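You operate a simulated robot arm through the tools that you are given. There is no shell and no other tool.

Carry out the task below with a simulated two-armed robot. There is one attempt and no reset: what you move stays moved.

JOB
Clip the drawing on the yellow light box and turn the light to low.
Fine: slide it up to the blue clip and under it; lower the clear cover over it.

Only the result counts: the job must be done as asked and must still hold three seconds after the hand-in. Knocking over, shifting, dropping, spilling or breaking anything else fails it. A push-on lid holds only when it is set on centred and level and pressed home; a screw cap is set on level and turned clockwise until tight.

ROBOT AND FRAMES
Two 6-joint arms with two-finger parallel grippers on one trunk that stands fixed in place. Base frame: the origin is at the foot of the trunk, x ahead of it, y to its left, z up. Readings come in mm, rad, newtons and seconds.
The left shoulder is at [-77, 177, 832], the right one opposite. With the tool pointing down near the work surface each hand reaches from about 100 to 720 mm from the base axis, measured 20 degrees to its own side. Payload 1.57 kg a hand.
The TCP of each hand is the grasp point between the finger pads, 30 mm short of the fingertips. In the tool frame z runs along the fingers and y along their closing line. Largest opening 80 mm; finger width 17, thickness 12; the body of the gripper, 40 by 82 mm, starts 80 mm behind the TCP.
Orientation is told as [roll, pitch, yaw] about the base's x, y, z axes, in that order, counted from this pose: with the fingers straight down and closing along the base's y, the tool's x points along the base's -x, its y along +y and its z along -z.

CONTROLS
- The arms move only by the tool nudge_tool. It takes "left_plan", "right_plan" or both (then of equal length, played together; a hand with none holds still); each is a list of rows, each a list of 7 numbers: the shift along the tool's x, y, z in mm, then the turn, a rotation vector about the tool's x, y, z in rad, then the opening, from 0 (shut) to 1 (fully open). In form: [[x, y, z, ax, ay, az, grip], ...]. A call has 1 to 20 rows; each row shifts and turns the commanded pose from where the row before left it, along the tool's axes as they then stand. A row lasts 0.2 s, in which the tool goes at most 50 mm and 0.15 rad; a call with a longer step from one row to the next is refused whole, and so is a gripper value outside its range. A pose out of reach is approached as far as the arm can. The call stops where the force on the tool passes 40 N (or 10 N more than at its start, if that is more) or the arm is blocked; 0.2 s more then pass. The fingers move at their own pace (about 72 mm/s each) and stop on an object; they squeeze with about 34 N. The grip force told is the motor's: it shows also when the fingers shut on nothing. Time passes only in rows, and 0.2 s behind the last, so rows that do not move let the fingers close. It gives the time, the measured TCP pose, the force on the tool (base axes), the opening and the grip force at its end, in the units of the frame above (readings bear some noise), with the torque about the TCP (base axes, N m) and any sound that the robot's microphone picked up.
- Cameras (640 x 400 px; columns grow to the right, rows downward): "scene" is now at [35.8, 30.8, 1561.1]; the picture's right is [0.34, -0.94, 0.00], its down [-0.65, -0.24, -0.72] and it looks along [0.68, 0.25, -0.69] (base axes); focal length 343 px, centre (320, 200). "left" rides on the left gripper at [72, 7, -122] in its tool frame; the picture's right is [-0.09, 1.00, 0.00], its down [-0.84, -0.08, -0.54] and it looks along [-0.54, -0.05, 0.84] (tool axes); focal length 238 px, centre (320, 200). "right" rides on the right gripper at [72, -7, -122] in its tool frame; the picture's right is [0.09, 1.00, 0.00], its down [-0.84, 0.08, -0.54] and it looks along [-0.54, 0.05, 0.84] (tool axes); focal length 238 px, centre (320, 200). There is no depth. A picture from a camera that has moved, and an enlarged one, comes with that camera's place and axes in the base frame and with its lens.
- grab_frame(camera): a new picture of that camera. It takes no simulated time.
- lift_body(by): moves the trunk up (or, below 0, down) by that many mm; the arms and the scene camera ride with it, the base frame stays. It gives what a move gives, with no picture.
- head_to(pan, tilt): turns the head with the scene camera to pan (to the left, within 2.496 rad either way) and tilt (down, from -0.506 to 1.204), counted from straight ahead of the robot (the tilt from the chest, where the trunk bows). It gives what a move gives.
- inspect(camera, box): a new picture of the part [left, top, right, bottom] of that camera's present view, enlarged. It takes no simulated time.
- job_done(): hands the job in; it is judged then, once.

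Places have to be worked out from the pictures, the camera data and where the tool is seen. Open the grippers and draw the arms clear of the work before you hand the job in, unless the task says otherwise.

The tools are called after "Call:" as a command line: name --argument value ..., lists and objects as JSON in quotes. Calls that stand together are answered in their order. nudge_tool: Moves the arms, as the interface text tells. Its arguments: {"type":"object","properties":{"left_plan":{"type":"array","items":{"type":"array","items":{"type":"number"}}},"right_plan":{"type":"array","items":{"type":"array","items":{"type":"number"}}}},"required":[]} The other tools are called the same way: lift_body (by) moves the trunk up or down; head_to (pan, tilt) turns the head that bears the scene camera; grab_frame (camera) takes a picture; inspect (camera, box) takes an enlarged picture of a part of a camera's view; job_done () hands the job in.

At the start:

```text
time: 0.0
left_position: [355.4, 298.4, 1192.6]
left_tool_rot: [-0.001, 0.0, 0.0]
left_ft_force: [0.4, -0.1, -0.5]
left_moment: [0.02, -0.02, 0.0]
left_width: 80.0
left_grasp_force: 0.0
right_position: [517.2, -36.6, 1191.7]
right_tool_rot: [0.001, -0.001, 0.0]
right_ft_force: [0.4, 0.1, -0.4]
right_moment: [0.01, -0.03, 0.02]
right_width: 79.7
right_grasp_force: 0.0
trunk travel left (down, up): [-275.0, 53.0]
head pan, tilt (commanded): [0.351, 0.766]
```

scene: 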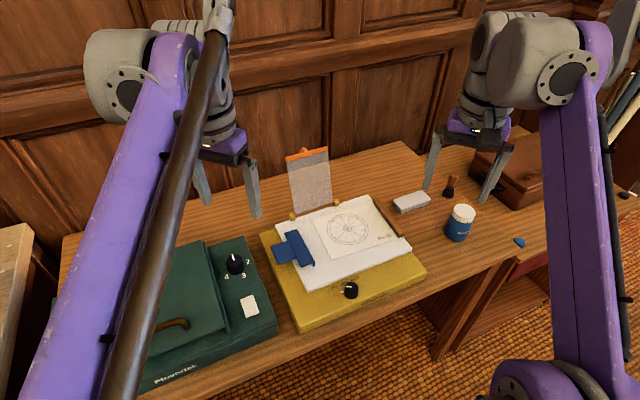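
right: 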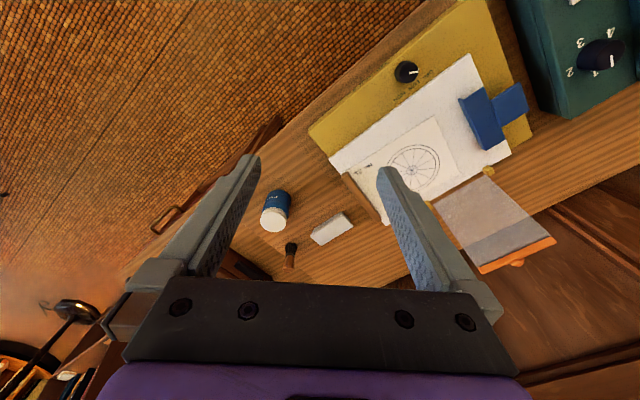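
left: 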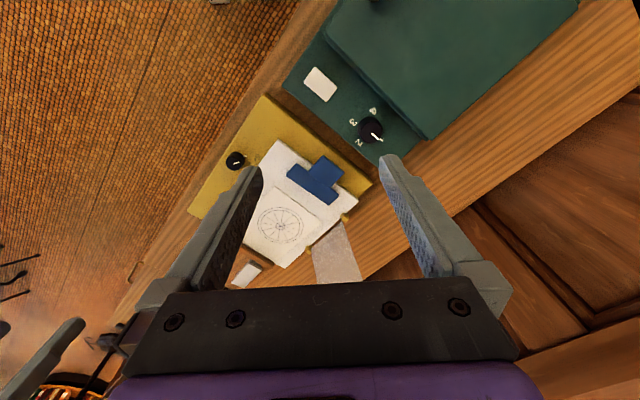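

I start by looking closer at the light box, its knob, the clip and the cover, before any motion.

Call:
inspect --camera "scene" --box '[240, 130, 440, 340]'

Call:
inspect --camera "right" --box '[300, 0, 560, 280]'

Call:
inspect --camera "left" --box '[170, 80, 400, 300]'

Call:
inspect --camera "scene" --box '[310, 260, 390, 320]'

```text
1.90 times, centred on (340, 235) of scene
camera zoom: at [35.8, 30.8, 1561.1], right [0.34, -0.94, 0.0], down [-0.65, -0.24, -0.72], along [0.68, 0.25, -0.69], focal length 653 px, centre (282, 133)
```

zoom: 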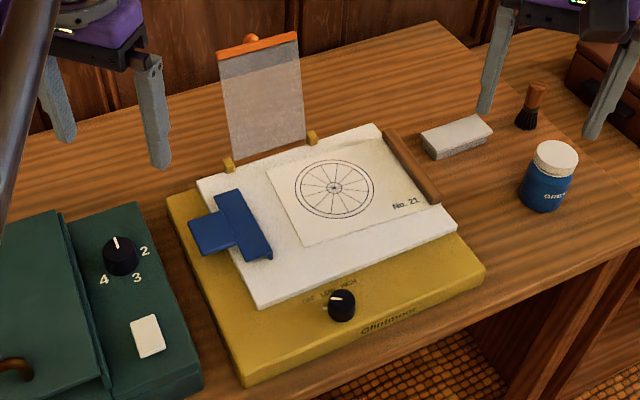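

```text
1.43 times, centred on (430, 140) of right
camera zoom: at [444.6, -43.1, 1312.5], right [-0.09, 1.0, 0.0], down [0.84, 0.08, 0.54], along [0.54, 0.05, -0.84], focal length 340 px, centre (163, 286)
```

zoom: 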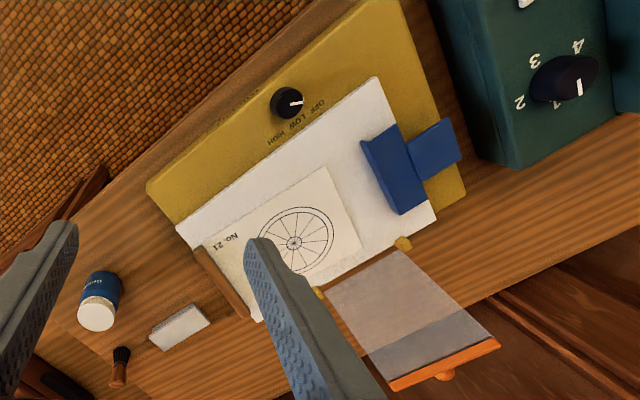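

```text
1.82 times, centred on (285, 190) of left
camera zoom: at [283.3, 303.4, 1315.4], right [0.09, 1.0, 0.0], down [0.84, -0.08, 0.54], along [0.54, -0.05, -0.84], focal length 433 px, centre (384, 218)
```

zoom: 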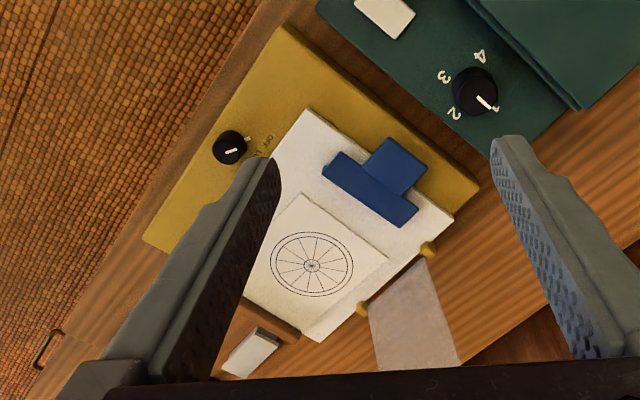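

```text
6.67 times, centred on (350, 290) of scene
camera zoom: at [35.8, 30.8, 1561.1], right [0.34, -0.94, 0.0], down [-0.65, -0.24, -0.72], along [0.68, 0.25, -0.69], focal length 2285 px, centre (120, -400)
```

zoom: 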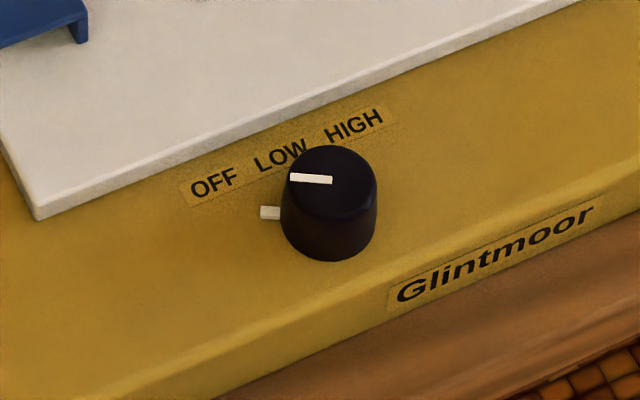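

The knob's pointer seems to be at OFF with LOW next clockwise. I zoom in on the clip, hinges, cover edge and drawing for detail.

Call:
inspect --camera "scene" --box '[264, 215, 344, 275]'

Call:
inspect --camera "scene" --box '[270, 140, 350, 220]'

Call:
inspect --camera "scene" --box '[340, 190, 420, 250]'

Call:
inspect --camera "left" --box '[280, 150, 360, 210]'

Call:
inspect --camera "right" --box '[440, 60, 540, 160]'

```text
6.67 times, centred on (304, 245) of scene
camera zoom: at [35.8, 30.8, 1561.1], right [0.34, -0.94, 0.0], down [-0.65, -0.24, -0.72], along [0.68, 0.25, -0.69], focal length 2285 px, centre (427, -100)
```

zoom: 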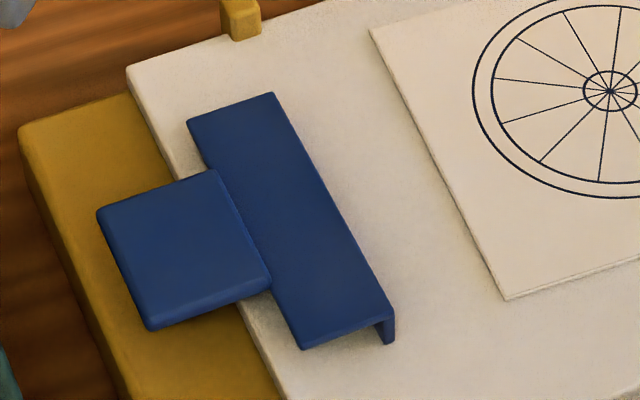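

```text
5.00 times, centred on (310, 180) of scene
camera zoom: at [35.8, 30.8, 1561.1], right [0.34, -0.94, 0.0], down [-0.65, -0.24, -0.72], along [0.68, 0.25, -0.69], focal length 1714 px, centre (370, 300)
```

zoom: 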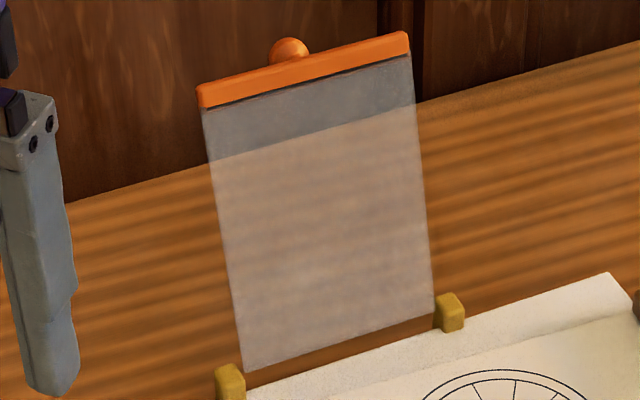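

```text
6.67 times, centred on (380, 220) of scene
camera zoom: at [35.8, 30.8, 1561.1], right [0.34, -0.94, 0.0], down [-0.65, -0.24, -0.72], along [0.68, 0.25, -0.69], focal length 2285 px, centre (-80, 67)
```

zoom: 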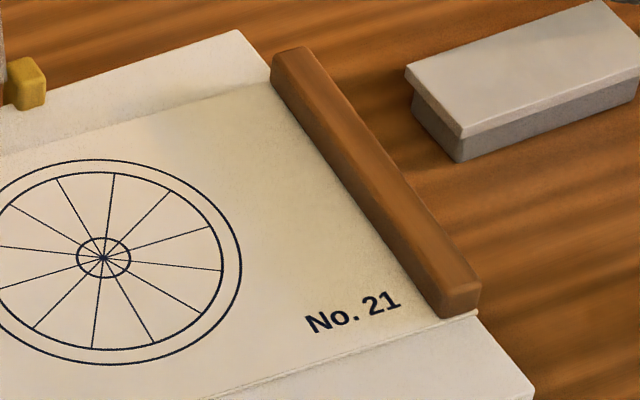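

```text
6.67 times, centred on (320, 180) of left
camera zoom: at [283.3, 303.4, 1315.4], right [0.09, 1.0, 0.0], down [0.84, -0.08, 0.54], along [0.54, -0.05, -0.84], focal length 1589 px, centre (320, 333)
```

zoom: 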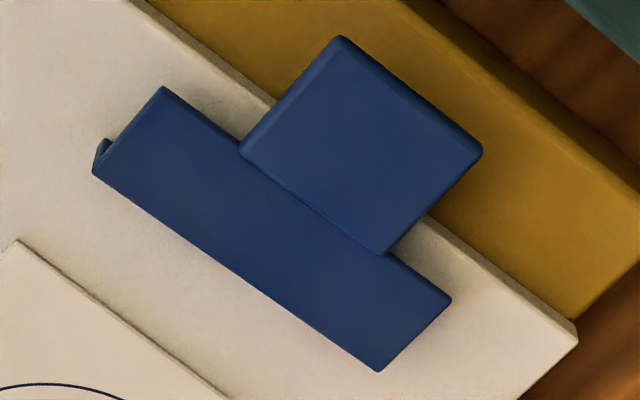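

```text
4.00 times, centred on (490, 110) of right
camera zoom: at [444.6, -43.1, 1312.5], right [-0.09, 1.0, 0.0], down [0.84, 0.08, 0.54], along [0.54, 0.05, -0.84], focal length 953 px, centre (-360, 560)
```

zoom: 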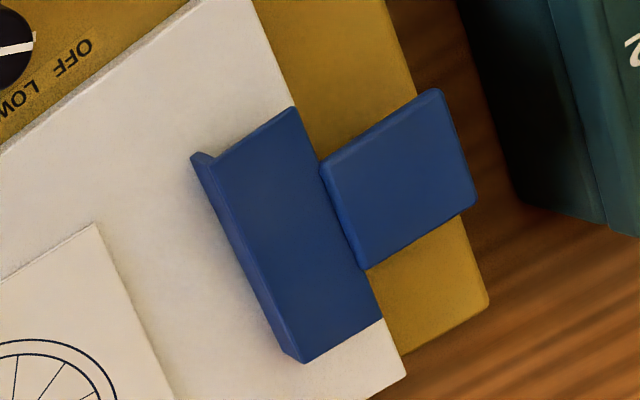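

From triangulation the light box stands turned by about 45°, with the knob near (464,110,863), clip near (498,215,873) and the drawing's wooden bar from about (670,38) to (780,125). I bring both hands lower, well above everything, for closer pictures.

Call:
nudge_tool --left_plan '[[-28.8, -11.6, 36.4, 0, 0, 0, 1], [-28.8, -11.6, 36.4, 0, 0, 0, 1], [-28.8, -11.6, 36.4, 0, 0, 0, 1], [-28.8, -11.6, 36.4, 0, 0, 0, 1], [-28.8, -11.6, 36.4, 0, 0, 0, 1]]' --right_plan '[[-16.6, 15.4, 36.2, 0, 0, 0, 1], [-16.6, 15.4, 36.2, 0, 0, 0, 1], [-16.6, 15.4, 36.2, 0, 0, 0, 1], [-16.6, 15.4, 36.2, 0, 0, 0, 1], [-16.6, 15.4, 36.2, 0, 0, 0, 1]]'

Call:
grab_frame --camera "left"

Call:
grab_frame --camera "right"

Call:
grab_frame --camera "scene"

```text
time: 1.2
left_position: [498.9, 237.9, 1009.0]
left_tool_rot: [0.0, 0.002, 0.001]
left_ft_force: [-0.2, 0.3, 0.7]
left_moment: [-0.01, 0.01, -0.01]
left_width: 79.9
left_grasp_force: 0.0
right_position: [600.4, 40.6, 1009.4]
right_tool_rot: [0.002, 0.002, 0.0]
right_ft_force: [0.7, -0.3, 0.1]
right_moment: [0.02, 0.0, 0.03]
right_width: 80.1
right_grasp_force: 0.0
trunk travel left (down, up): [-275.0, 53.0]
head pan, tilt (commanded): [0.351, 0.766]
```

```text
taken
camera left: at [427.9, 244.6, 1131.5], right [0.09, 1.0, 0.0], down [0.84, -0.08, 0.54], along [0.54, -0.05, -0.84], focal length 238 px, centre (320, 200)
```

left: 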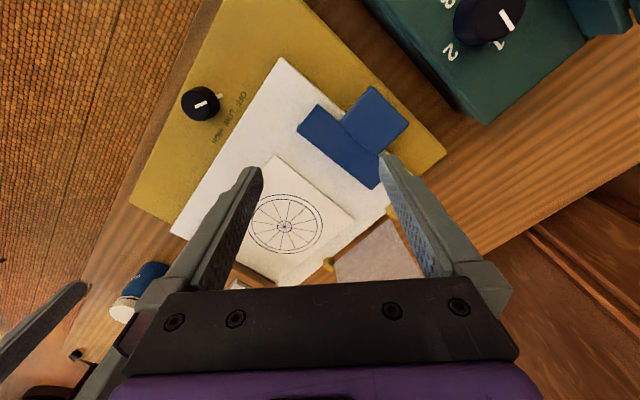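

```text
taken
camera right: at [528.1, 34.2, 1131.1], right [-0.09, 1.0, 0.0], down [0.84, 0.08, 0.54], along [0.54, 0.05, -0.84], focal length 238 px, centre (320, 200)
```

right: 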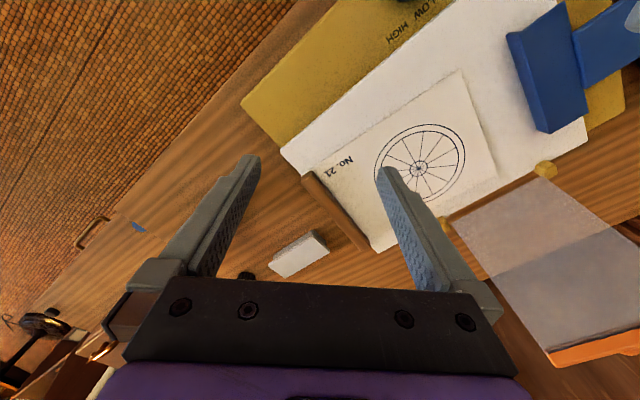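

```text
taken
camera scene: at [38.0, 31.2, 1561.1], right [0.34, -0.94, 0.0], down [-0.65, -0.24, -0.72], along [0.68, 0.25, -0.69], focal length 343 px, centre (320, 200)
```

scene: 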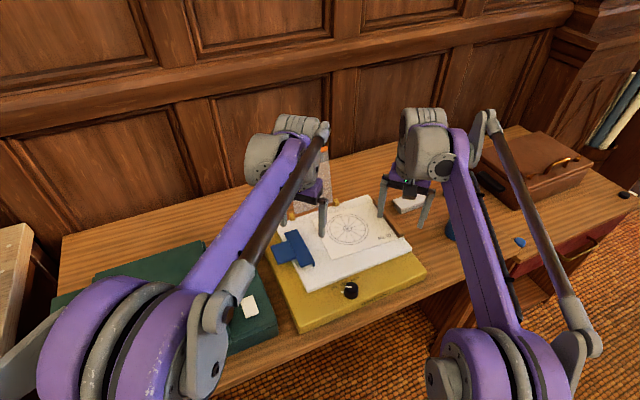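

Both hands are well placed to look; I zoom into the bar, the clip and the hinges to measure their places.

Call:
inspect --camera "right" --box '[280, 130, 400, 260]'

Call:
inspect --camera "right" --box '[420, 0, 640, 220]'

Call:
inspect --camera "left" --box '[270, 60, 430, 210]'

Call:
inspect --camera "left" --box '[130, 50, 290, 210]'

```text
3.08 times, centred on (340, 195) of right
camera zoom: at [528.1, 34.2, 1131.1], right [-0.09, 1.0, 0.0], down [0.84, 0.08, 0.54], along [0.54, 0.05, -0.84], focal length 733 px, centre (258, 215)
```

zoom: 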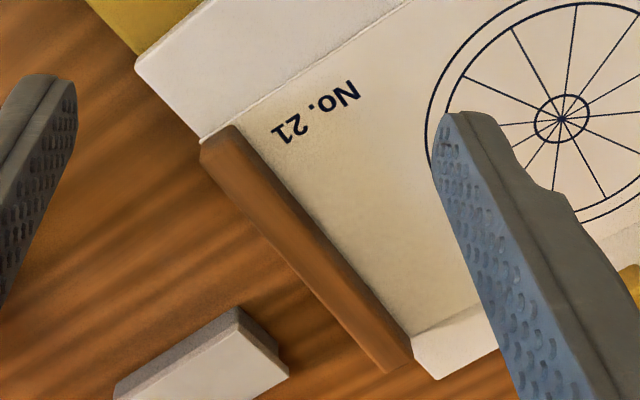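

```text
1.82 times, centred on (530, 110) of right
camera zoom: at [528.1, 34.2, 1131.1], right [-0.09, 1.0, 0.0], down [0.84, 0.08, 0.54], along [0.54, 0.05, -0.84], focal length 433 px, centre (-62, 364)
```

zoom: 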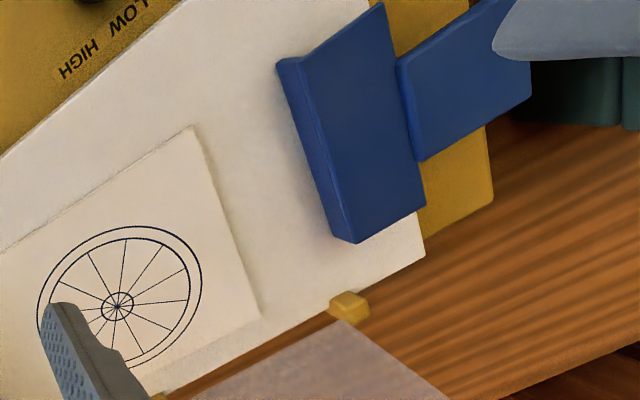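

```text
2.67 times, centred on (350, 135) of left
camera zoom: at [427.9, 244.6, 1131.5], right [0.09, 1.0, 0.0], down [0.84, -0.08, 0.54], along [0.54, -0.05, -0.84], focal length 636 px, centre (240, 373)
```

zoom: 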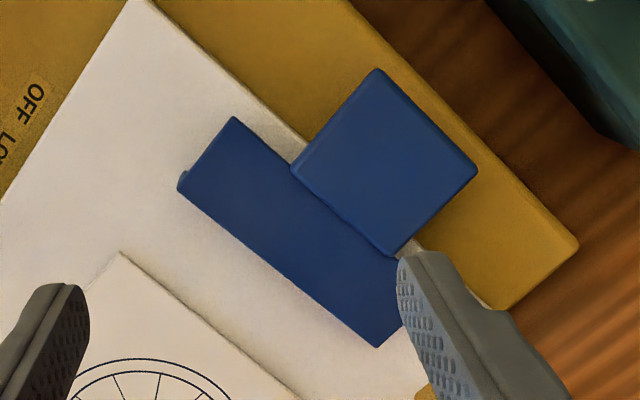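

```text
2.50 times, centred on (210, 130) of left
camera zoom: at [427.9, 244.6, 1131.5], right [0.09, 1.0, 0.0], down [0.84, -0.08, 0.54], along [0.54, -0.05, -0.84], focal length 596 px, centre (595, 375)
```

zoom: 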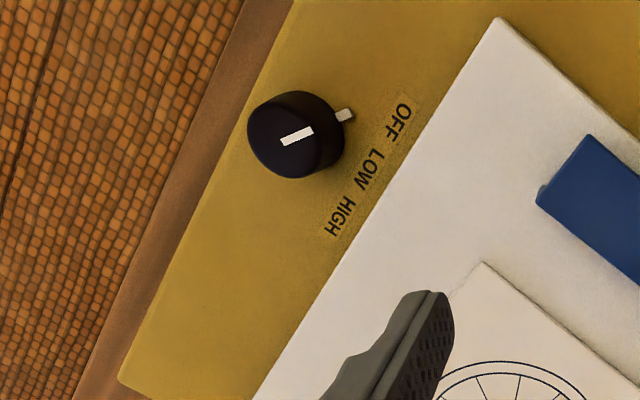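

The drawing carries a wooden bar on its right end and lies about 5° skew to the box; the clip's lip rests on the panel (top about z 851), with its lever tail at about (491,305,875). I move the left hand over the lever (closing its fingers) and turn the right hand in line with the bar, still well above.

Call:
nudge_tool --left_plan '[[1.9, 16.7, 10, 0, 0, 0, 0], [1.9, 16.7, 10, 0, 0, 0, 0], [1.9, 16.7, 10, 0, 0, 0, 0], [1.9, 16.7, 10, 0, 0, 0, 0], [0, 0, 5, 0, 0, 0, 0], [0, 0, 0, 0, 0, 0, 0], [0, 0, 0, 0, 0, 0, 0], [0, 0, 0, 0, 0, 0, 0], [0, 0, 0, 0, 0, 0, 0]]' --right_plan '[[0, 0, 0, 0, 0, -0.14, 1], [0, 0, 0, 0, 0, -0.14, 1], [0, 0, 0, 0, 0, -0.14, 1], [0, 0, 0, 0, 0, -0.14, 1], [0, 0, 0, 0, 0, -0.14, 1], [-19.3, -11.5, 12, 0, 0, 0, 1], [-19.3, -11.5, 12, 0, 0, 0, 1], [-19.3, -11.5, 12, 0, 0, 0, 1], [-19.3, -11.5, 12, 0, 0, 0, 1]]'

Call:
grab_frame --camera "right"

Call:
grab_frame --camera "left"

Call:
grab_frame --camera "scene"

```text
time: 3.2
left_position: [489.9, 305.8, 966.6]
left_tool_rot: [-0.002, -0.001, 0.001]
left_ft_force: [0.1, -0.4, 0.3]
left_moment: [0.03, 0.0, 0.03]
left_width: 0.0
left_grasp_force: 21.0
right_position: [639.2, 42.0, 960.8]
right_tool_rot: [0.0, 0.0, 0.7]
right_ft_force: [-0.4, -0.5, 0.1]
right_moment: [0.03, -0.01, -0.01]
right_width: 80.0
right_grasp_force: 0.1
right hand out of reach, approached as far as the arm can: row 7, 8, 9
trunk travel left (down, up): [-275.0, 53.0]
head pan, tilt (commanded): [0.351, 0.766]
```

```text
taken
camera right: at [589.0, -9.3, 1081.1], right [-0.71, 0.7, 0.0], down [0.59, 0.6, 0.54], along [0.38, 0.39, -0.84], focal length 238 px, centre (320, 200)
```

right: 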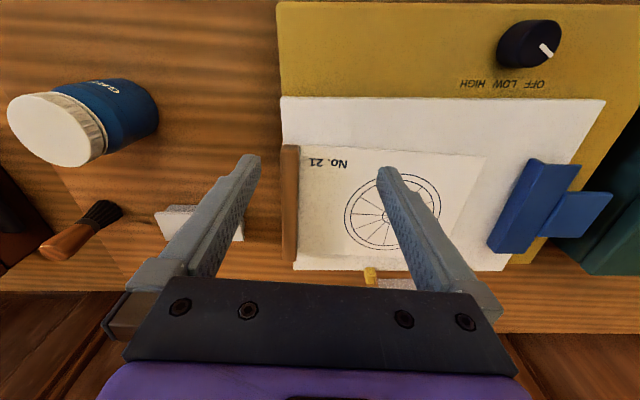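

```text
taken
camera left: at [418.5, 312.1, 1089.0], right [0.09, 1.0, 0.0], down [0.84, -0.08, 0.54], along [0.54, -0.05, -0.84], focal length 238 px, centre (320, 200)
```

left: 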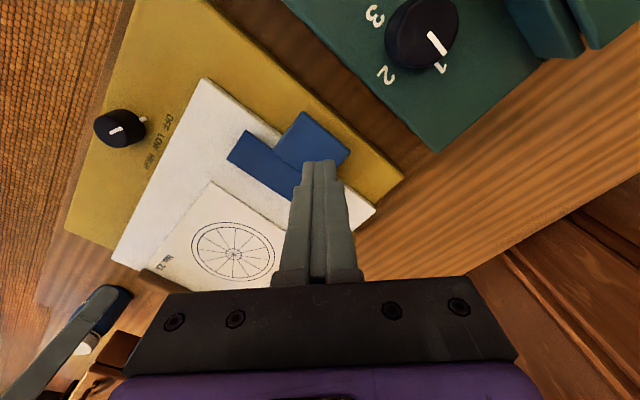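

```text
taken
camera scene: at [35.6, 30.7, 1561.1], right [0.34, -0.94, 0.0], down [-0.65, -0.24, -0.72], along [0.68, 0.25, -0.69], focal length 343 px, centre (320, 200)
```

scene: 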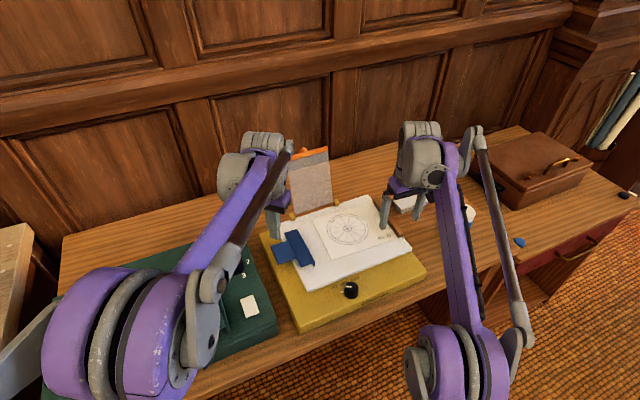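

The right arm runs out of reach at about (639,42) with the tool straight down. I raise the trunk by 50 mm, which also gives more reach, then will tilt the right tool outward along the bar.

Call:
lift_body --by 50

```text
time: 4.1
left_position: [490.1, 306.9, 1016.6]
left_tool_rot: [-0.001, 0.0, 0.0]
left_ft_force: [0.5, 0.4, 0.0]
left_moment: [0.01, -0.02, -0.01]
left_width: 0.2
left_grasp_force: 21.0
right_position: [639.3, 42.1, 1008.9]
right_tool_rot: [0.001, 0.0, 0.7]
right_ft_force: [-0.3, 0.5, 0.3]
right_moment: [0.0, -0.03, -0.03]
right_width: 80.1
right_grasp_force: 0.1
trunk travel left (down, up): [-325.0, 3.0]
head pan, tilt (commanded): [0.351, 0.766]
```

Trunk is up 50 mm. Now I tilt the right tool 0.3 rad so the fingers point outward along the bar, without shifting, and read where it stands.

Call:
nudge_tool --right_plan '[[0, 0, 0, 0, -0.15, 0, 1], [0, 0, 0, 0, -0.15, 0, 1], [0, 0, 0, 0, 0, 0, 1]]'

```text
time: 4.9
left_position: [491.4, 306.9, 1015.0]
left_tool_rot: [-0.001, -0.002, -0.001]
left_ft_force: [-0.1, -0.4, -0.3]
left_moment: [0.04, 0.02, 0.03]
left_width: 0.0
left_grasp_force: 21.0
right_position: [641.5, 42.2, 1009.7]
right_tool_rot: [0.0, -0.302, 0.7]
right_ft_force: [0.4, 0.7, 0.1]
right_moment: [0.02, 0.03, 0.0]
right_width: 80.1
right_grasp_force: 0.1
trunk travel left (down, up): [-325.0, 3.0]
head pan, tilt (commanded): [0.351, 0.766]
```

The commanded pose restarts from the reached one. I now move the right hand to about (690,57,930), above the front part of the bar, and look.

Call:
nudge_tool --right_plan '[[-5.2, -5, 22.5, 0, 0, 0, 1], [-5.2, -5, 22.5, 0, 0, 0, 1], [-5.2, -5, 22.5, 0, 0, 0, 1], [-5.2, -5, 22.5, 0, 0, 0, 1], [0, 0, 0, 0, 0, 0, 1]]'

Call:
grab_frame --camera "right"

Call:
grab_frame --camera "scene"

```text
time: 6.1
left_position: [490.7, 306.3, 1016.2]
left_tool_rot: [0.001, 0.0, 0.0]
left_ft_force: [-0.1, -1.2, 0.4]
left_moment: [0.0, -0.01, 0.0]
left_width: 0.1
left_grasp_force: 21.9
right_position: [689.3, 55.4, 930.2]
right_tool_rot: [0.0, -0.299, 0.699]
right_ft_force: [-0.5, 0.2, -0.3]
right_moment: [0.02, 0.01, -0.02]
right_width: 79.8
right_grasp_force: 0.1
trunk travel left (down, up): [-325.0, 3.0]
head pan, tilt (commanded): [0.351, 0.766]
```

```text
taken
camera right: at [613.0, -16.6, 1025.0], right [-0.71, 0.7, -0.03], down [0.44, 0.47, 0.77], along [0.55, 0.53, -0.64], focal length 238 px, centre (320, 200)
```

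right: 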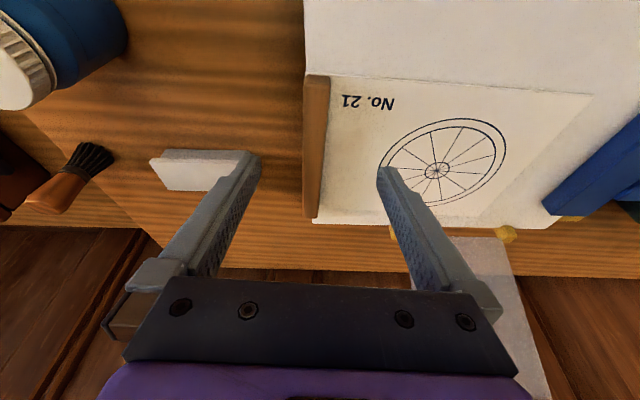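

```text
taken
camera scene: at [33.0, 30.7, 1614.1], right [0.34, -0.94, 0.0], down [-0.65, -0.24, -0.72], along [0.68, 0.25, -0.69], focal length 343 px, centre (320, 200)
```

scene: 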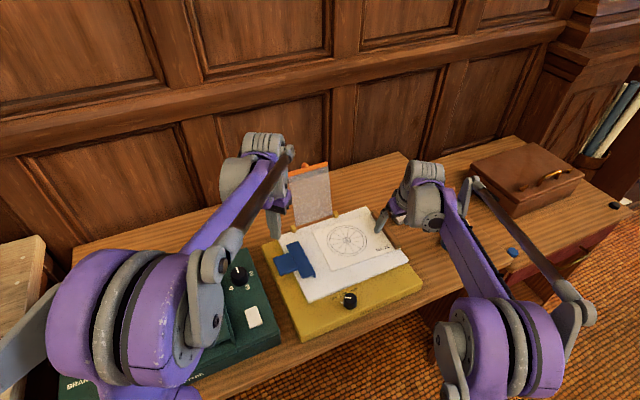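

The right hand now hangs over the bar with reach to spare. I zoom to measure the bar's place and height from here.

Call:
inspect --camera "right" --box '[280, 60, 400, 240]'

Call:
inspect --camera "scene" --box '[340, 200, 420, 270]'

Call:
inspect --camera "scene" --box '[265, 150, 345, 280]'

```text
2.22 times, centred on (340, 150) of right
camera zoom: at [613.0, -16.6, 1025.0], right [-0.71, 0.7, -0.03], down [0.44, 0.47, 0.77], along [0.55, 0.53, -0.64], focal length 530 px, centre (276, 311)
```

zoom: 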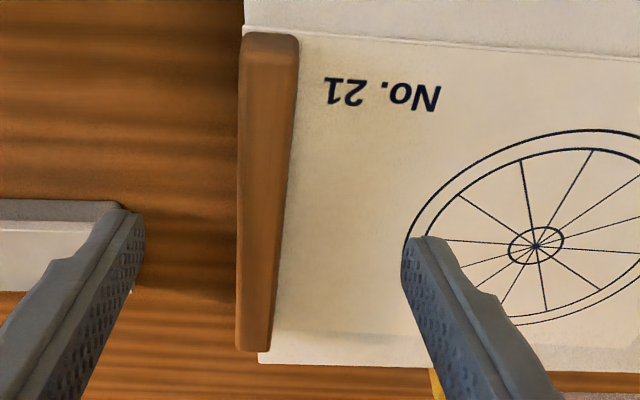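

```text
5.71 times, centred on (380, 235) of scene
camera zoom: at [33.0, 30.7, 1614.1], right [0.34, -0.94, 0.0], down [-0.65, -0.24, -0.72], along [0.68, 0.25, -0.69], focal length 1958 px, centre (-23, 0)
```

zoom: 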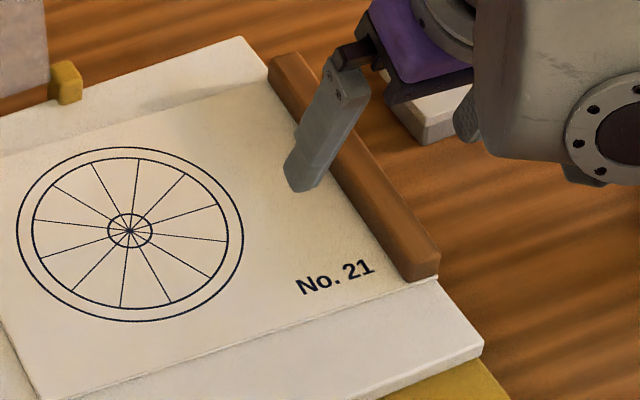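

```text
3.08 times, centred on (305, 215) of scene
camera zoom: at [33.0, 30.7, 1614.1], right [0.34, -0.94, 0.0], down [-0.65, -0.24, -0.72], along [0.68, 0.25, -0.69], focal length 1054 px, centre (366, 154)
```

zoom: 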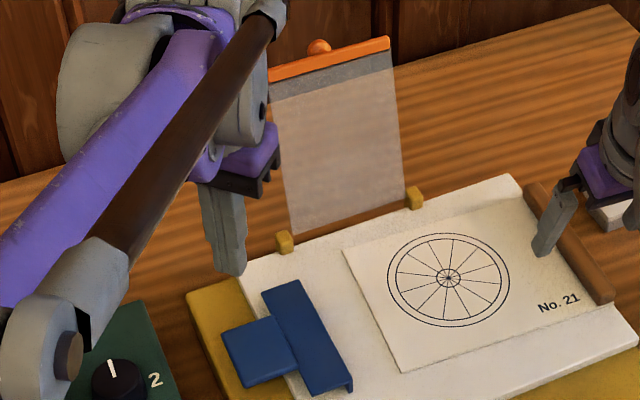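

The bar is about 15 mm wide and 12–13 mm tall, 150 mm long, heading about 0.71–0.72 rad, and its centre line is ~6 mm outward of the right TCP. I shift along and onto the bar line and lower to about z 892, fingertips straddling the bar above the paper.

Call:
nudge_tool --right_plan '[[-19.1, -5.8, 5.9, 0, 0, 0, 1], [3.7, 0, 12.1, 0, 0, 0, 1], [3.7, 0, 12.1, 0, 0, 0, 1], [3.7, 0, 12.1, 0, 0, 0, 1], [0, 0, 0, 0, 0, 0, 1]]'

Call:
grab_frame --camera "right"

Call:
inspect --camera "scene" --box '[340, 200, 420, 270]'

```text
time: 7.3
left_position: [490.5, 306.1, 1016.1]
left_tool_rot: [-0.001, 0.001, -0.001]
left_ft_force: [0.3, 0.6, 0.6]
left_moment: [-0.01, 0.0, 0.04]
left_width: 0.2
left_grasp_force: 21.5
right_position: [708.0, 64.8, 893.2]
right_tool_rot: [0.001, -0.299, 0.699]
right_ft_force: [-0.3, 0.2, 0.0]
right_moment: [-0.02, -0.02, 0.0]
right_width: 80.1
right_grasp_force: 0.0
trunk travel left (down, up): [-325.0, 3.0]
head pan, tilt (commanded): [0.351, 0.766]
```

```text
taken
camera right: at [631.6, -7.6, 987.4], right [-0.71, 0.7, -0.03], down [0.44, 0.47, 0.77], along [0.55, 0.53, -0.64], focal length 238 px, centre (320, 200)
```

right: 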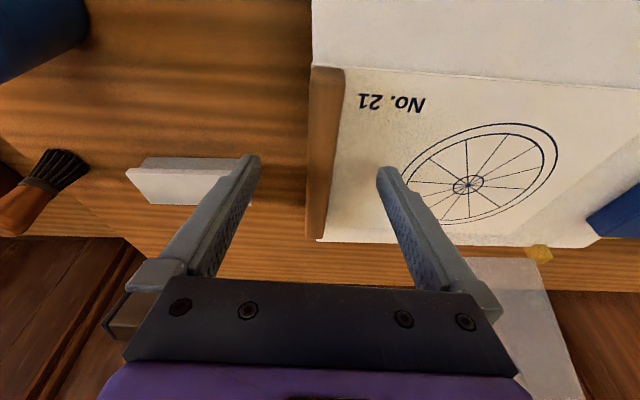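

```text
5.71 times, centred on (380, 235) of scene
camera zoom: at [33.3, 30.8, 1614.0], right [0.34, -0.94, 0.0], down [-0.65, -0.24, -0.72], along [0.68, 0.25, -0.69], focal length 1958 px, centre (-23, 0)
```

zoom: 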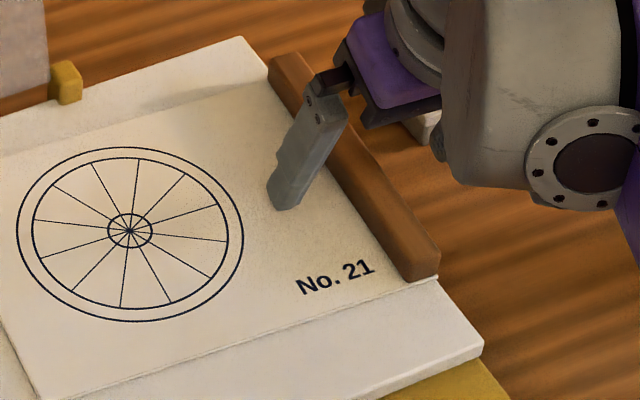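

The bar is centred between the fingers. I lower in small steps towards the paper, watching the force.

Call:
nudge_tool --right_plan '[[0.6, 0, 1.9, 0, 0, 0, 1], [0.6, 0, 1.9, 0, 0, 0, 1], [0, 0, 0, 0, 0, 0, 1]]'

Call:
inspect --camera "scene" --box '[360, 200, 410, 250]'

```text
time: 8.1
left_position: [491.2, 307.5, 1016.4]
left_tool_rot: [0.001, 0.002, 0.0]
left_ft_force: [1.0, 0.9, 0.0]
left_moment: [-0.01, 0.04, 0.01]
left_width: 0.3
left_grasp_force: 21.4
right_position: [707.0, 65.4, 888.8]
right_tool_rot: [0.0, -0.3, 0.7]
right_ft_force: [-0.4, 0.1, -0.4]
right_moment: [-0.01, -0.02, -0.02]
right_width: 80.1
right_grasp_force: 0.0
trunk travel left (down, up): [-325.0, 3.0]
head pan, tilt (commanded): [0.351, 0.766]
```

```text
8.00 times, centred on (385, 225) of scene
camera zoom: at [33.5, 30.8, 1614.0], right [0.34, -0.94, 0.0], down [-0.65, -0.24, -0.72], along [0.68, 0.25, -0.69], focal length 2742 px, centre (-200, 0)
```

zoom: 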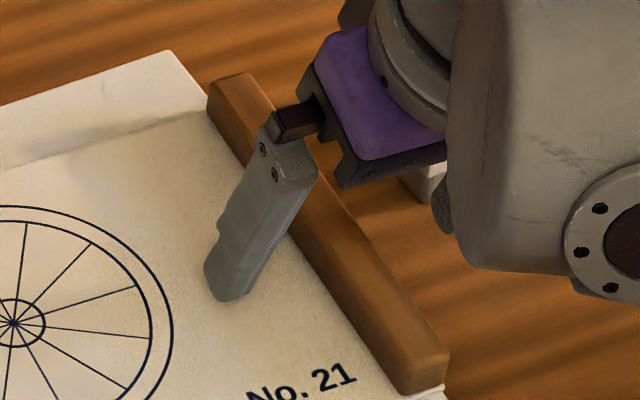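

No contact yet (tips about 4–7 mm above the paper). I lower 2.5 mm more and close the right fingers on the bar.

Call:
nudge_tool --right_plan '[[0.7, 0, 2.4, 0, 0, 0, 1], [0, 0, 0, 0, 0, 0, 0.5], [0, 0, 0, 0, 0, 0, 0.3], [0, 0, 0, 0, 0, 0, 0.1], [0, 0, 0, 0, 0, 0, 0], [0, 0, 0, 0, 0, 0, 0], [0, 0, 0, 0, 0, 0, 0]]'

Call:
grab_frame --camera "right"

Call:
inspect --camera "scene" --box '[340, 200, 420, 270]'

```text
time: 9.7
left_position: [491.1, 306.3, 1015.9]
left_tool_rot: [0.001, 0.0, -0.001]
left_ft_force: [0.2, -0.3, -0.3]
left_moment: [0.02, 0.0, 0.01]
left_width: 0.1
left_grasp_force: 21.2
right_position: [706.7, 64.8, 886.1]
right_tool_rot: [0.0, -0.3, 0.7]
right_ft_force: [0.5, 0.2, -0.1]
right_moment: [0.02, -0.04, 0.03]
right_width: 16.9
right_grasp_force: 32.3
trunk travel left (down, up): [-325.0, 3.0]
head pan, tilt (commanded): [0.351, 0.766]
```

```text
taken
camera right: at [631.5, -7.4, 980.4], right [-0.71, 0.7, -0.03], down [0.44, 0.47, 0.77], along [0.55, 0.53, -0.64], focal length 238 px, centre (320, 200)
```

right: 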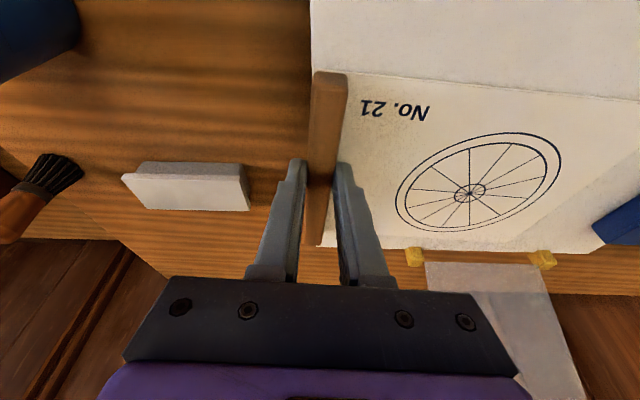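

```text
5.71 times, centred on (380, 235) of scene
camera zoom: at [33.6, 30.8, 1614.0], right [0.34, -0.94, 0.0], down [-0.65, -0.24, -0.72], along [0.68, 0.25, -0.69], focal length 1958 px, centre (-23, 0)
```

zoom: 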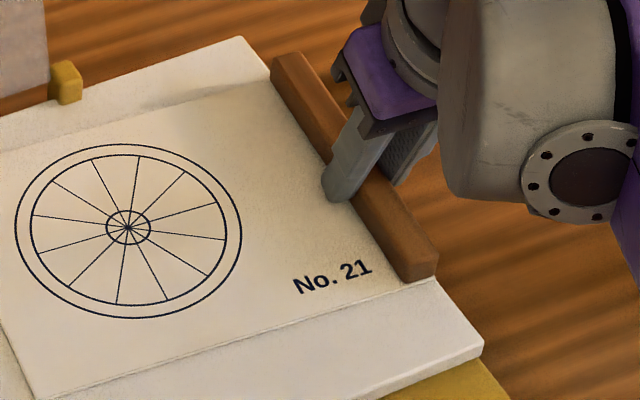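

The bar is held (16.9 mm, 32 N). Now the left hand lowers with shut fingers to just above the clip's lever tail.

Call:
nudge_tool --left_plan '[[0, 0, 30, 0, 0, 0, 0], [0, 0, 30, 0, 0, 0, 0], [0, 0, 25, 0, 0, 0, 0], [0, 0, 10, 0, 0, 0, 0], [0, 0, 0, 0, 0, 0, 0]]'

Call:
grab_frame --camera "left"

Call:
inspect --camera "scene" --box '[260, 220, 350, 290]'

```text
time: 10.9
left_position: [490.2, 305.4, 920.1]
left_tool_rot: [-0.001, 0.0, -0.001]
left_ft_force: [0.9, 0.2, 0.3]
left_moment: [-0.05, 0.0, -0.01]
left_width: 0.1
left_grasp_force: 21.5
right_position: [707.7, 65.3, 885.1]
right_tool_rot: [-0.001, -0.301, 0.7]
right_ft_force: [0.6, 1.1, 0.5]
right_moment: [-0.02, 0.01, 0.03]
right_width: 16.9
right_grasp_force: 32.2
trunk travel left (down, up): [-325.0, 3.0]
head pan, tilt (commanded): [0.351, 0.766]
```

```text
taken
camera left: at [419.1, 311.2, 1041.7], right [0.09, 1.0, 0.0], down [0.84, -0.08, 0.54], along [0.54, -0.05, -0.84], focal length 238 px, centre (320, 200)
```

left: 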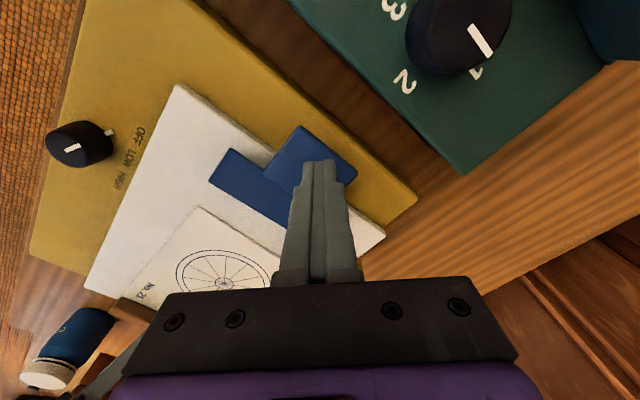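

```text
5.71 times, centred on (305, 255) of scene
camera zoom: at [33.6, 30.8, 1614.0], right [0.34, -0.94, 0.0], down [-0.65, -0.24, -0.72], along [0.68, 0.25, -0.69], focal length 1958 px, centre (406, -114)
```

zoom: 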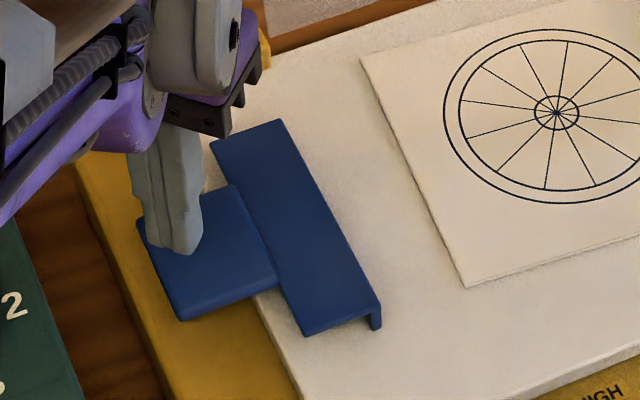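

The fingertip is over the tail of the lever. I lower slowly and watch for contact force.

Call:
nudge_tool --left_plan '[[0, 0, 3, 0, 0, 0, 0], [0, 0, 3, 0, 0, 0, 0], [0, 0, 3, 0, 0, 0, 0], [0, 0, 3, 0, 0, 0, 0], [0, 0, 3, 0, 0, 0, 0]]'

Call:
inspect --camera "scene" --box '[260, 220, 350, 290]'

```text
time: 12.1
left_position: [490.8, 306.9, 904.6]
left_tool_rot: [0.0, 0.002, -0.001]
left_ft_force: [0.7, -0.9, 0.1]
left_moment: [-0.02, -0.03, 0.01]
left_width: 0.0
left_grasp_force: 20.5
right_position: [708.5, 64.3, 886.4]
right_tool_rot: [0.0, -0.302, 0.7]
right_ft_force: [0.3, 1.0, 0.8]
right_moment: [0.01, 0.01, 0.02]
right_width: 17.0
right_grasp_force: 32.6
trunk travel left (down, up): [-325.0, 3.0]
head pan, tilt (commanded): [0.351, 0.766]
```

```text
5.71 times, centred on (305, 255) of scene
camera zoom: at [33.6, 30.8, 1614.0], right [0.34, -0.94, 0.0], down [-0.65, -0.24, -0.72], along [0.68, 0.25, -0.69], focal length 1958 px, centre (406, -114)
```

zoom: 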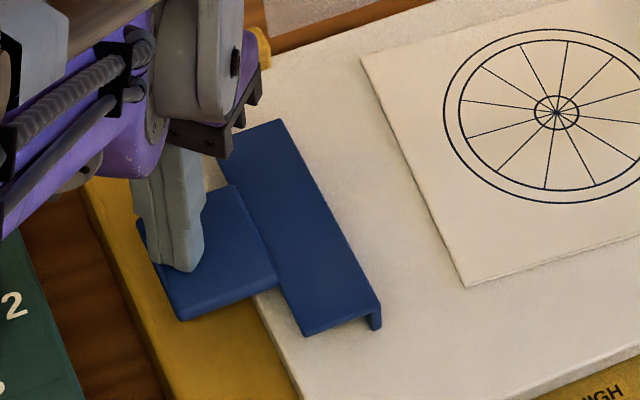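

No contact yet at tip z≈875. I go on down in 2 mm steps.

Call:
nudge_tool --left_plan '[[0, 0, 2, 0, 0, 0, 0], [0, 0, 2, 0, 0, 0, 0], [0, 0, 2, 0, 0, 0, 0]]'

Call:
inspect --camera "scene" --box '[260, 220, 350, 290]'

```text
time: 12.9
left_position: [491.0, 307.0, 900.8]
left_tool_rot: [-0.001, 0.002, 0.001]
left_ft_force: [-1.6, 1.4, 9.5]
left_moment: [-0.03, -0.03, -0.04]
left_width: 0.0
left_grasp_force: 21.4
right_position: [707.7, 64.6, 885.7]
right_tool_rot: [0.001, -0.299, 0.699]
right_ft_force: [-0.7, -0.1, -0.1]
right_moment: [-0.05, 0.0, -0.05]
right_width: 17.0
right_grasp_force: 32.0
trunk travel left (down, up): [-325.0, 3.0]
head pan, tilt (commanded): [0.351, 0.766]
```

```text
5.71 times, centred on (305, 255) of scene
camera zoom: at [32.5, 30.5, 1614.1], right [0.34, -0.94, 0.0], down [-0.65, -0.24, -0.72], along [0.68, 0.25, -0.69], focal length 1958 px, centre (406, -114)
```

zoom: 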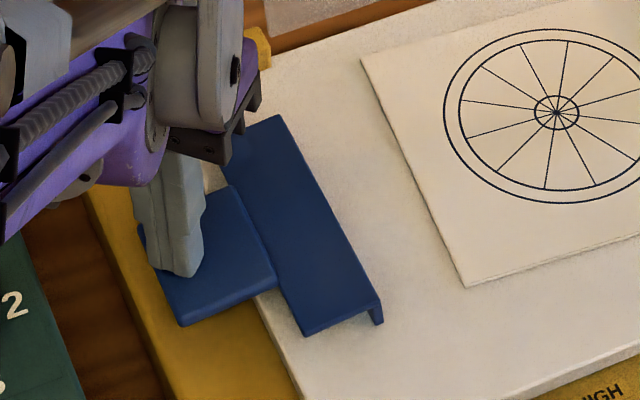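

Contact: 9.5 N, and the jaw has begun to rise. I press a further 6 mm in small steps.

Call:
nudge_tool --left_plan '[[0, 0, 2, 0, 0, 0, 0], [0, 0, 2, 0, 0, 0, 0], [0, 0, 2, 0, 0, 0, 0]]'

Call:
inspect --camera "scene" --box '[260, 220, 350, 290]'

Call:
grab_frame --camera "right"

```text
time: 13.7
left_position: [491.1, 306.5, 894.7]
left_tool_rot: [0.001, 0.0, 0.0]
left_ft_force: [0.7, 3.4, 11.8]
left_moment: [-0.05, -0.03, 0.02]
left_width: 0.0
left_grasp_force: 21.2
right_position: [707.4, 65.6, 887.1]
right_tool_rot: [0.0, -0.3, 0.7]
right_ft_force: [0.5, 0.3, 0.2]
right_moment: [-0.03, -0.04, -0.01]
right_width: 17.1
right_grasp_force: 31.8
trunk travel left (down, up): [-325.0, 3.0]
head pan, tilt (commanded): [0.351, 0.766]
```

```text
5.71 times, centred on (305, 255) of scene
camera zoom: at [32.6, 30.7, 1614.1], right [0.34, -0.94, 0.0], down [-0.65, -0.24, -0.72], along [0.68, 0.25, -0.69], focal length 1958 px, centre (406, -114)
```

zoom: 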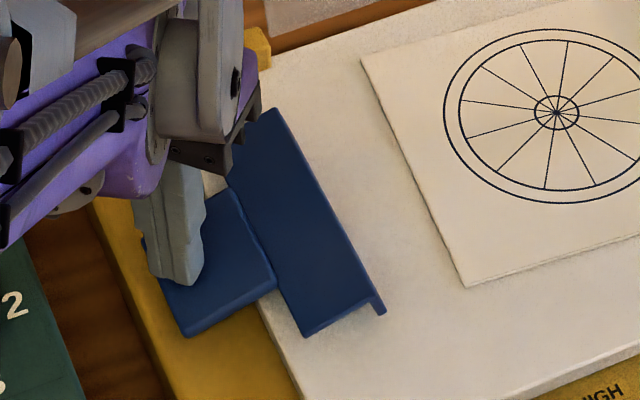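

```text
taken
camera right: at [630.9, -7.4, 980.9], right [-0.71, 0.7, -0.03], down [0.44, 0.47, 0.77], along [0.55, 0.53, -0.64], focal length 238 px, centre (320, 200)
```

right: 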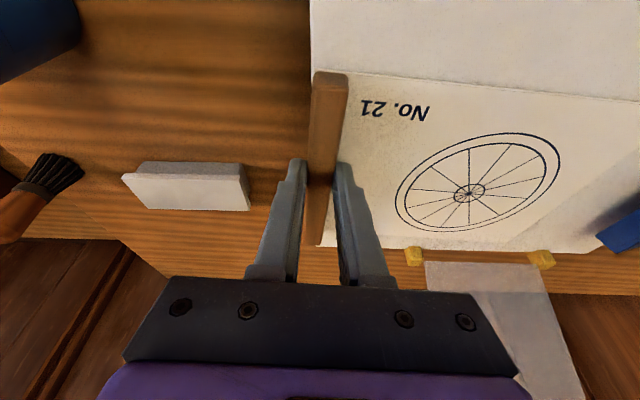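

The jaw is lifted by about 8–10 mm at 12 N, and the paper in the grip lies at yaw 0.70 (box is at about 0.785). I press 2 mm more, then turn the drawing by 0.085 rad to square it and slide it 40 mm towards the clip.

Call:
nudge_tool --left_plan '[[0, 0, 1, 0, 0, 0, 0], [0, 0, 1, 0, 0, 0, 0]]'

Call:
nudge_tool --right_plan '[[0, 0, 0, -0.0063, 0, -0.0203, 0], [0, 0, 0, -0.0063, 0, -0.0203, 0], [0, 0, 0, -0.0063, 0, -0.0203, 0], [0, 0, 0, -0.0063, 0, -0.0203, 0], [0, 5, 0, 0, 0, 0, 0], [0, 5, 0, 0, 0, 0, 0], [0, 5, 0, 0, 0, 0, 0], [0, 5, 0, 0, 0, 0, 0], [0, 5, 0, 0, 0, 0, 0], [0, 5, 0, 0, 0, 0, 0], [0, 5, 0, 0, 0, 0, 0], [0, 5, 0, 0, 0, 0, 0], [0, 0, 0, 0, 0, 0, 0]]'

Call:
grab_frame --camera "right"

Call:
inspect --camera "scene" --box '[260, 200, 420, 310]'

```text
time: 14.3
left_position: [488.9, 307.6, 893.4]
left_tool_rot: [0.0, -0.002, 0.002]
left_ft_force: [-0.3, 2.0, 15.4]
left_moment: [-0.09, -0.13, 0.02]
left_width: 0.2
left_grasp_force: 21.3
right_position: [708.0, 64.3, 887.1]
right_tool_rot: [-0.001, -0.301, 0.7]
right_ft_force: [0.4, 0.5, -0.6]
right_moment: [-0.08, -0.01, 0.01]
right_width: 16.8
right_grasp_force: 32.2
trunk travel left (down, up): [-325.0, 3.0]
head pan, tilt (commanded): [0.351, 0.766]
```

```text
time: 17.1
left_position: [490.3, 307.2, 893.4]
left_tool_rot: [-0.001, -0.004, -0.001]
left_ft_force: [-3.5, 3.8, 16.2]
left_moment: [-0.04, 0.02, 0.01]
left_width: 0.0
left_grasp_force: 21.4
right_position: [679.0, 92.4, 885.7]
right_tool_rot: [-0.001, -0.301, 0.785]
right_ft_force: [0.0, -1.1, -0.3]
right_moment: [-0.04, -0.03, -0.01]
right_width: 17.0
right_grasp_force: 31.6
trunk travel left (down, up): [-325.0, 3.0]
head pan, tilt (commanded): [0.351, 0.766]
```

```text
taken
camera right: at [608.6, 13.7, 981.0], right [-0.77, 0.64, -0.03], down [0.4, 0.51, 0.77], along [0.51, 0.58, -0.64], focal length 238 px, centre (320, 200)
```

right: 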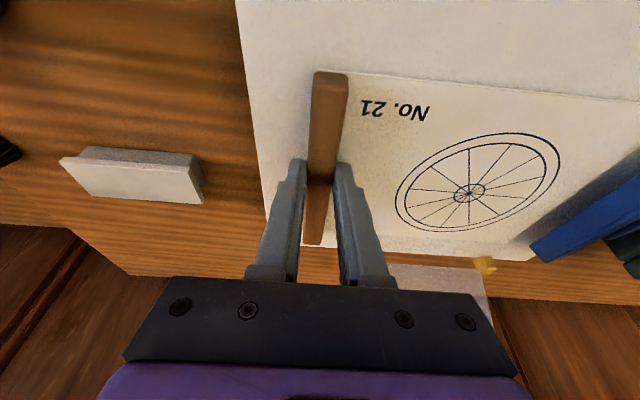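

```text
3.64 times, centred on (340, 255) of scene
camera zoom: at [31.7, 30.6, 1614.1], right [0.34, -0.94, 0.0], down [-0.65, -0.24, -0.72], along [0.68, 0.25, -0.69], focal length 1246 px, centre (247, 0)
```

zoom: 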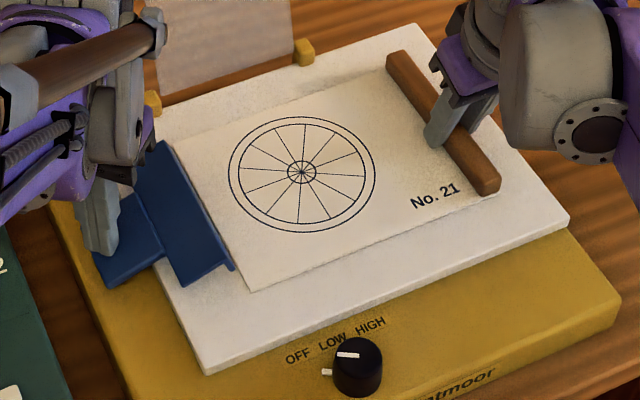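

The drawing is now square to the panel with its left edge about 8 mm short of the lip, and the jaw is held open. I slide it the last 24 mm under the jaw slowly.

Call:
nudge_tool --right_plan '[[0, 4, 0, 0, 0, 0, 0], [0, 4, 0, 0, 0, 0, 0], [0, 4, 0, 0, 0, 0, 0], [0, 0, 0, 0, 0, 0, 0]]'

Call:
inspect --camera "scene" --box '[260, 220, 350, 290]'

```text
time: 18.1
left_position: [489.5, 306.8, 892.8]
left_tool_rot: [0.0, -0.003, 0.001]
left_ft_force: [-5.7, 4.4, 15.4]
left_moment: [-0.05, 0.01, -0.03]
left_width: 0.3
left_grasp_force: 20.9
right_position: [669.9, 101.5, 887.5]
right_tool_rot: [-0.002, -0.302, 0.787]
right_ft_force: [-0.5, 0.2, -0.3]
right_moment: [-0.05, -0.01, 0.01]
right_width: 16.9
right_grasp_force: 32.3
trunk travel left (down, up): [-325.0, 3.0]
head pan, tilt (commanded): [0.351, 0.766]
```

```text
5.71 times, centred on (305, 255) of scene
camera zoom: at [31.7, 30.6, 1614.1], right [0.34, -0.94, 0.0], down [-0.65, -0.24, -0.72], along [0.68, 0.25, -0.69], focal length 1958 px, centre (406, -114)
```

zoom: 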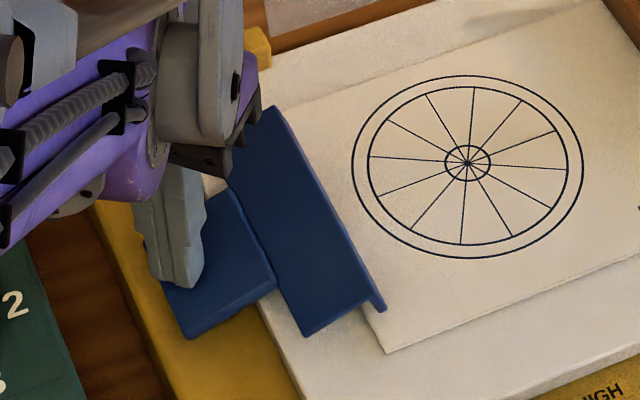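

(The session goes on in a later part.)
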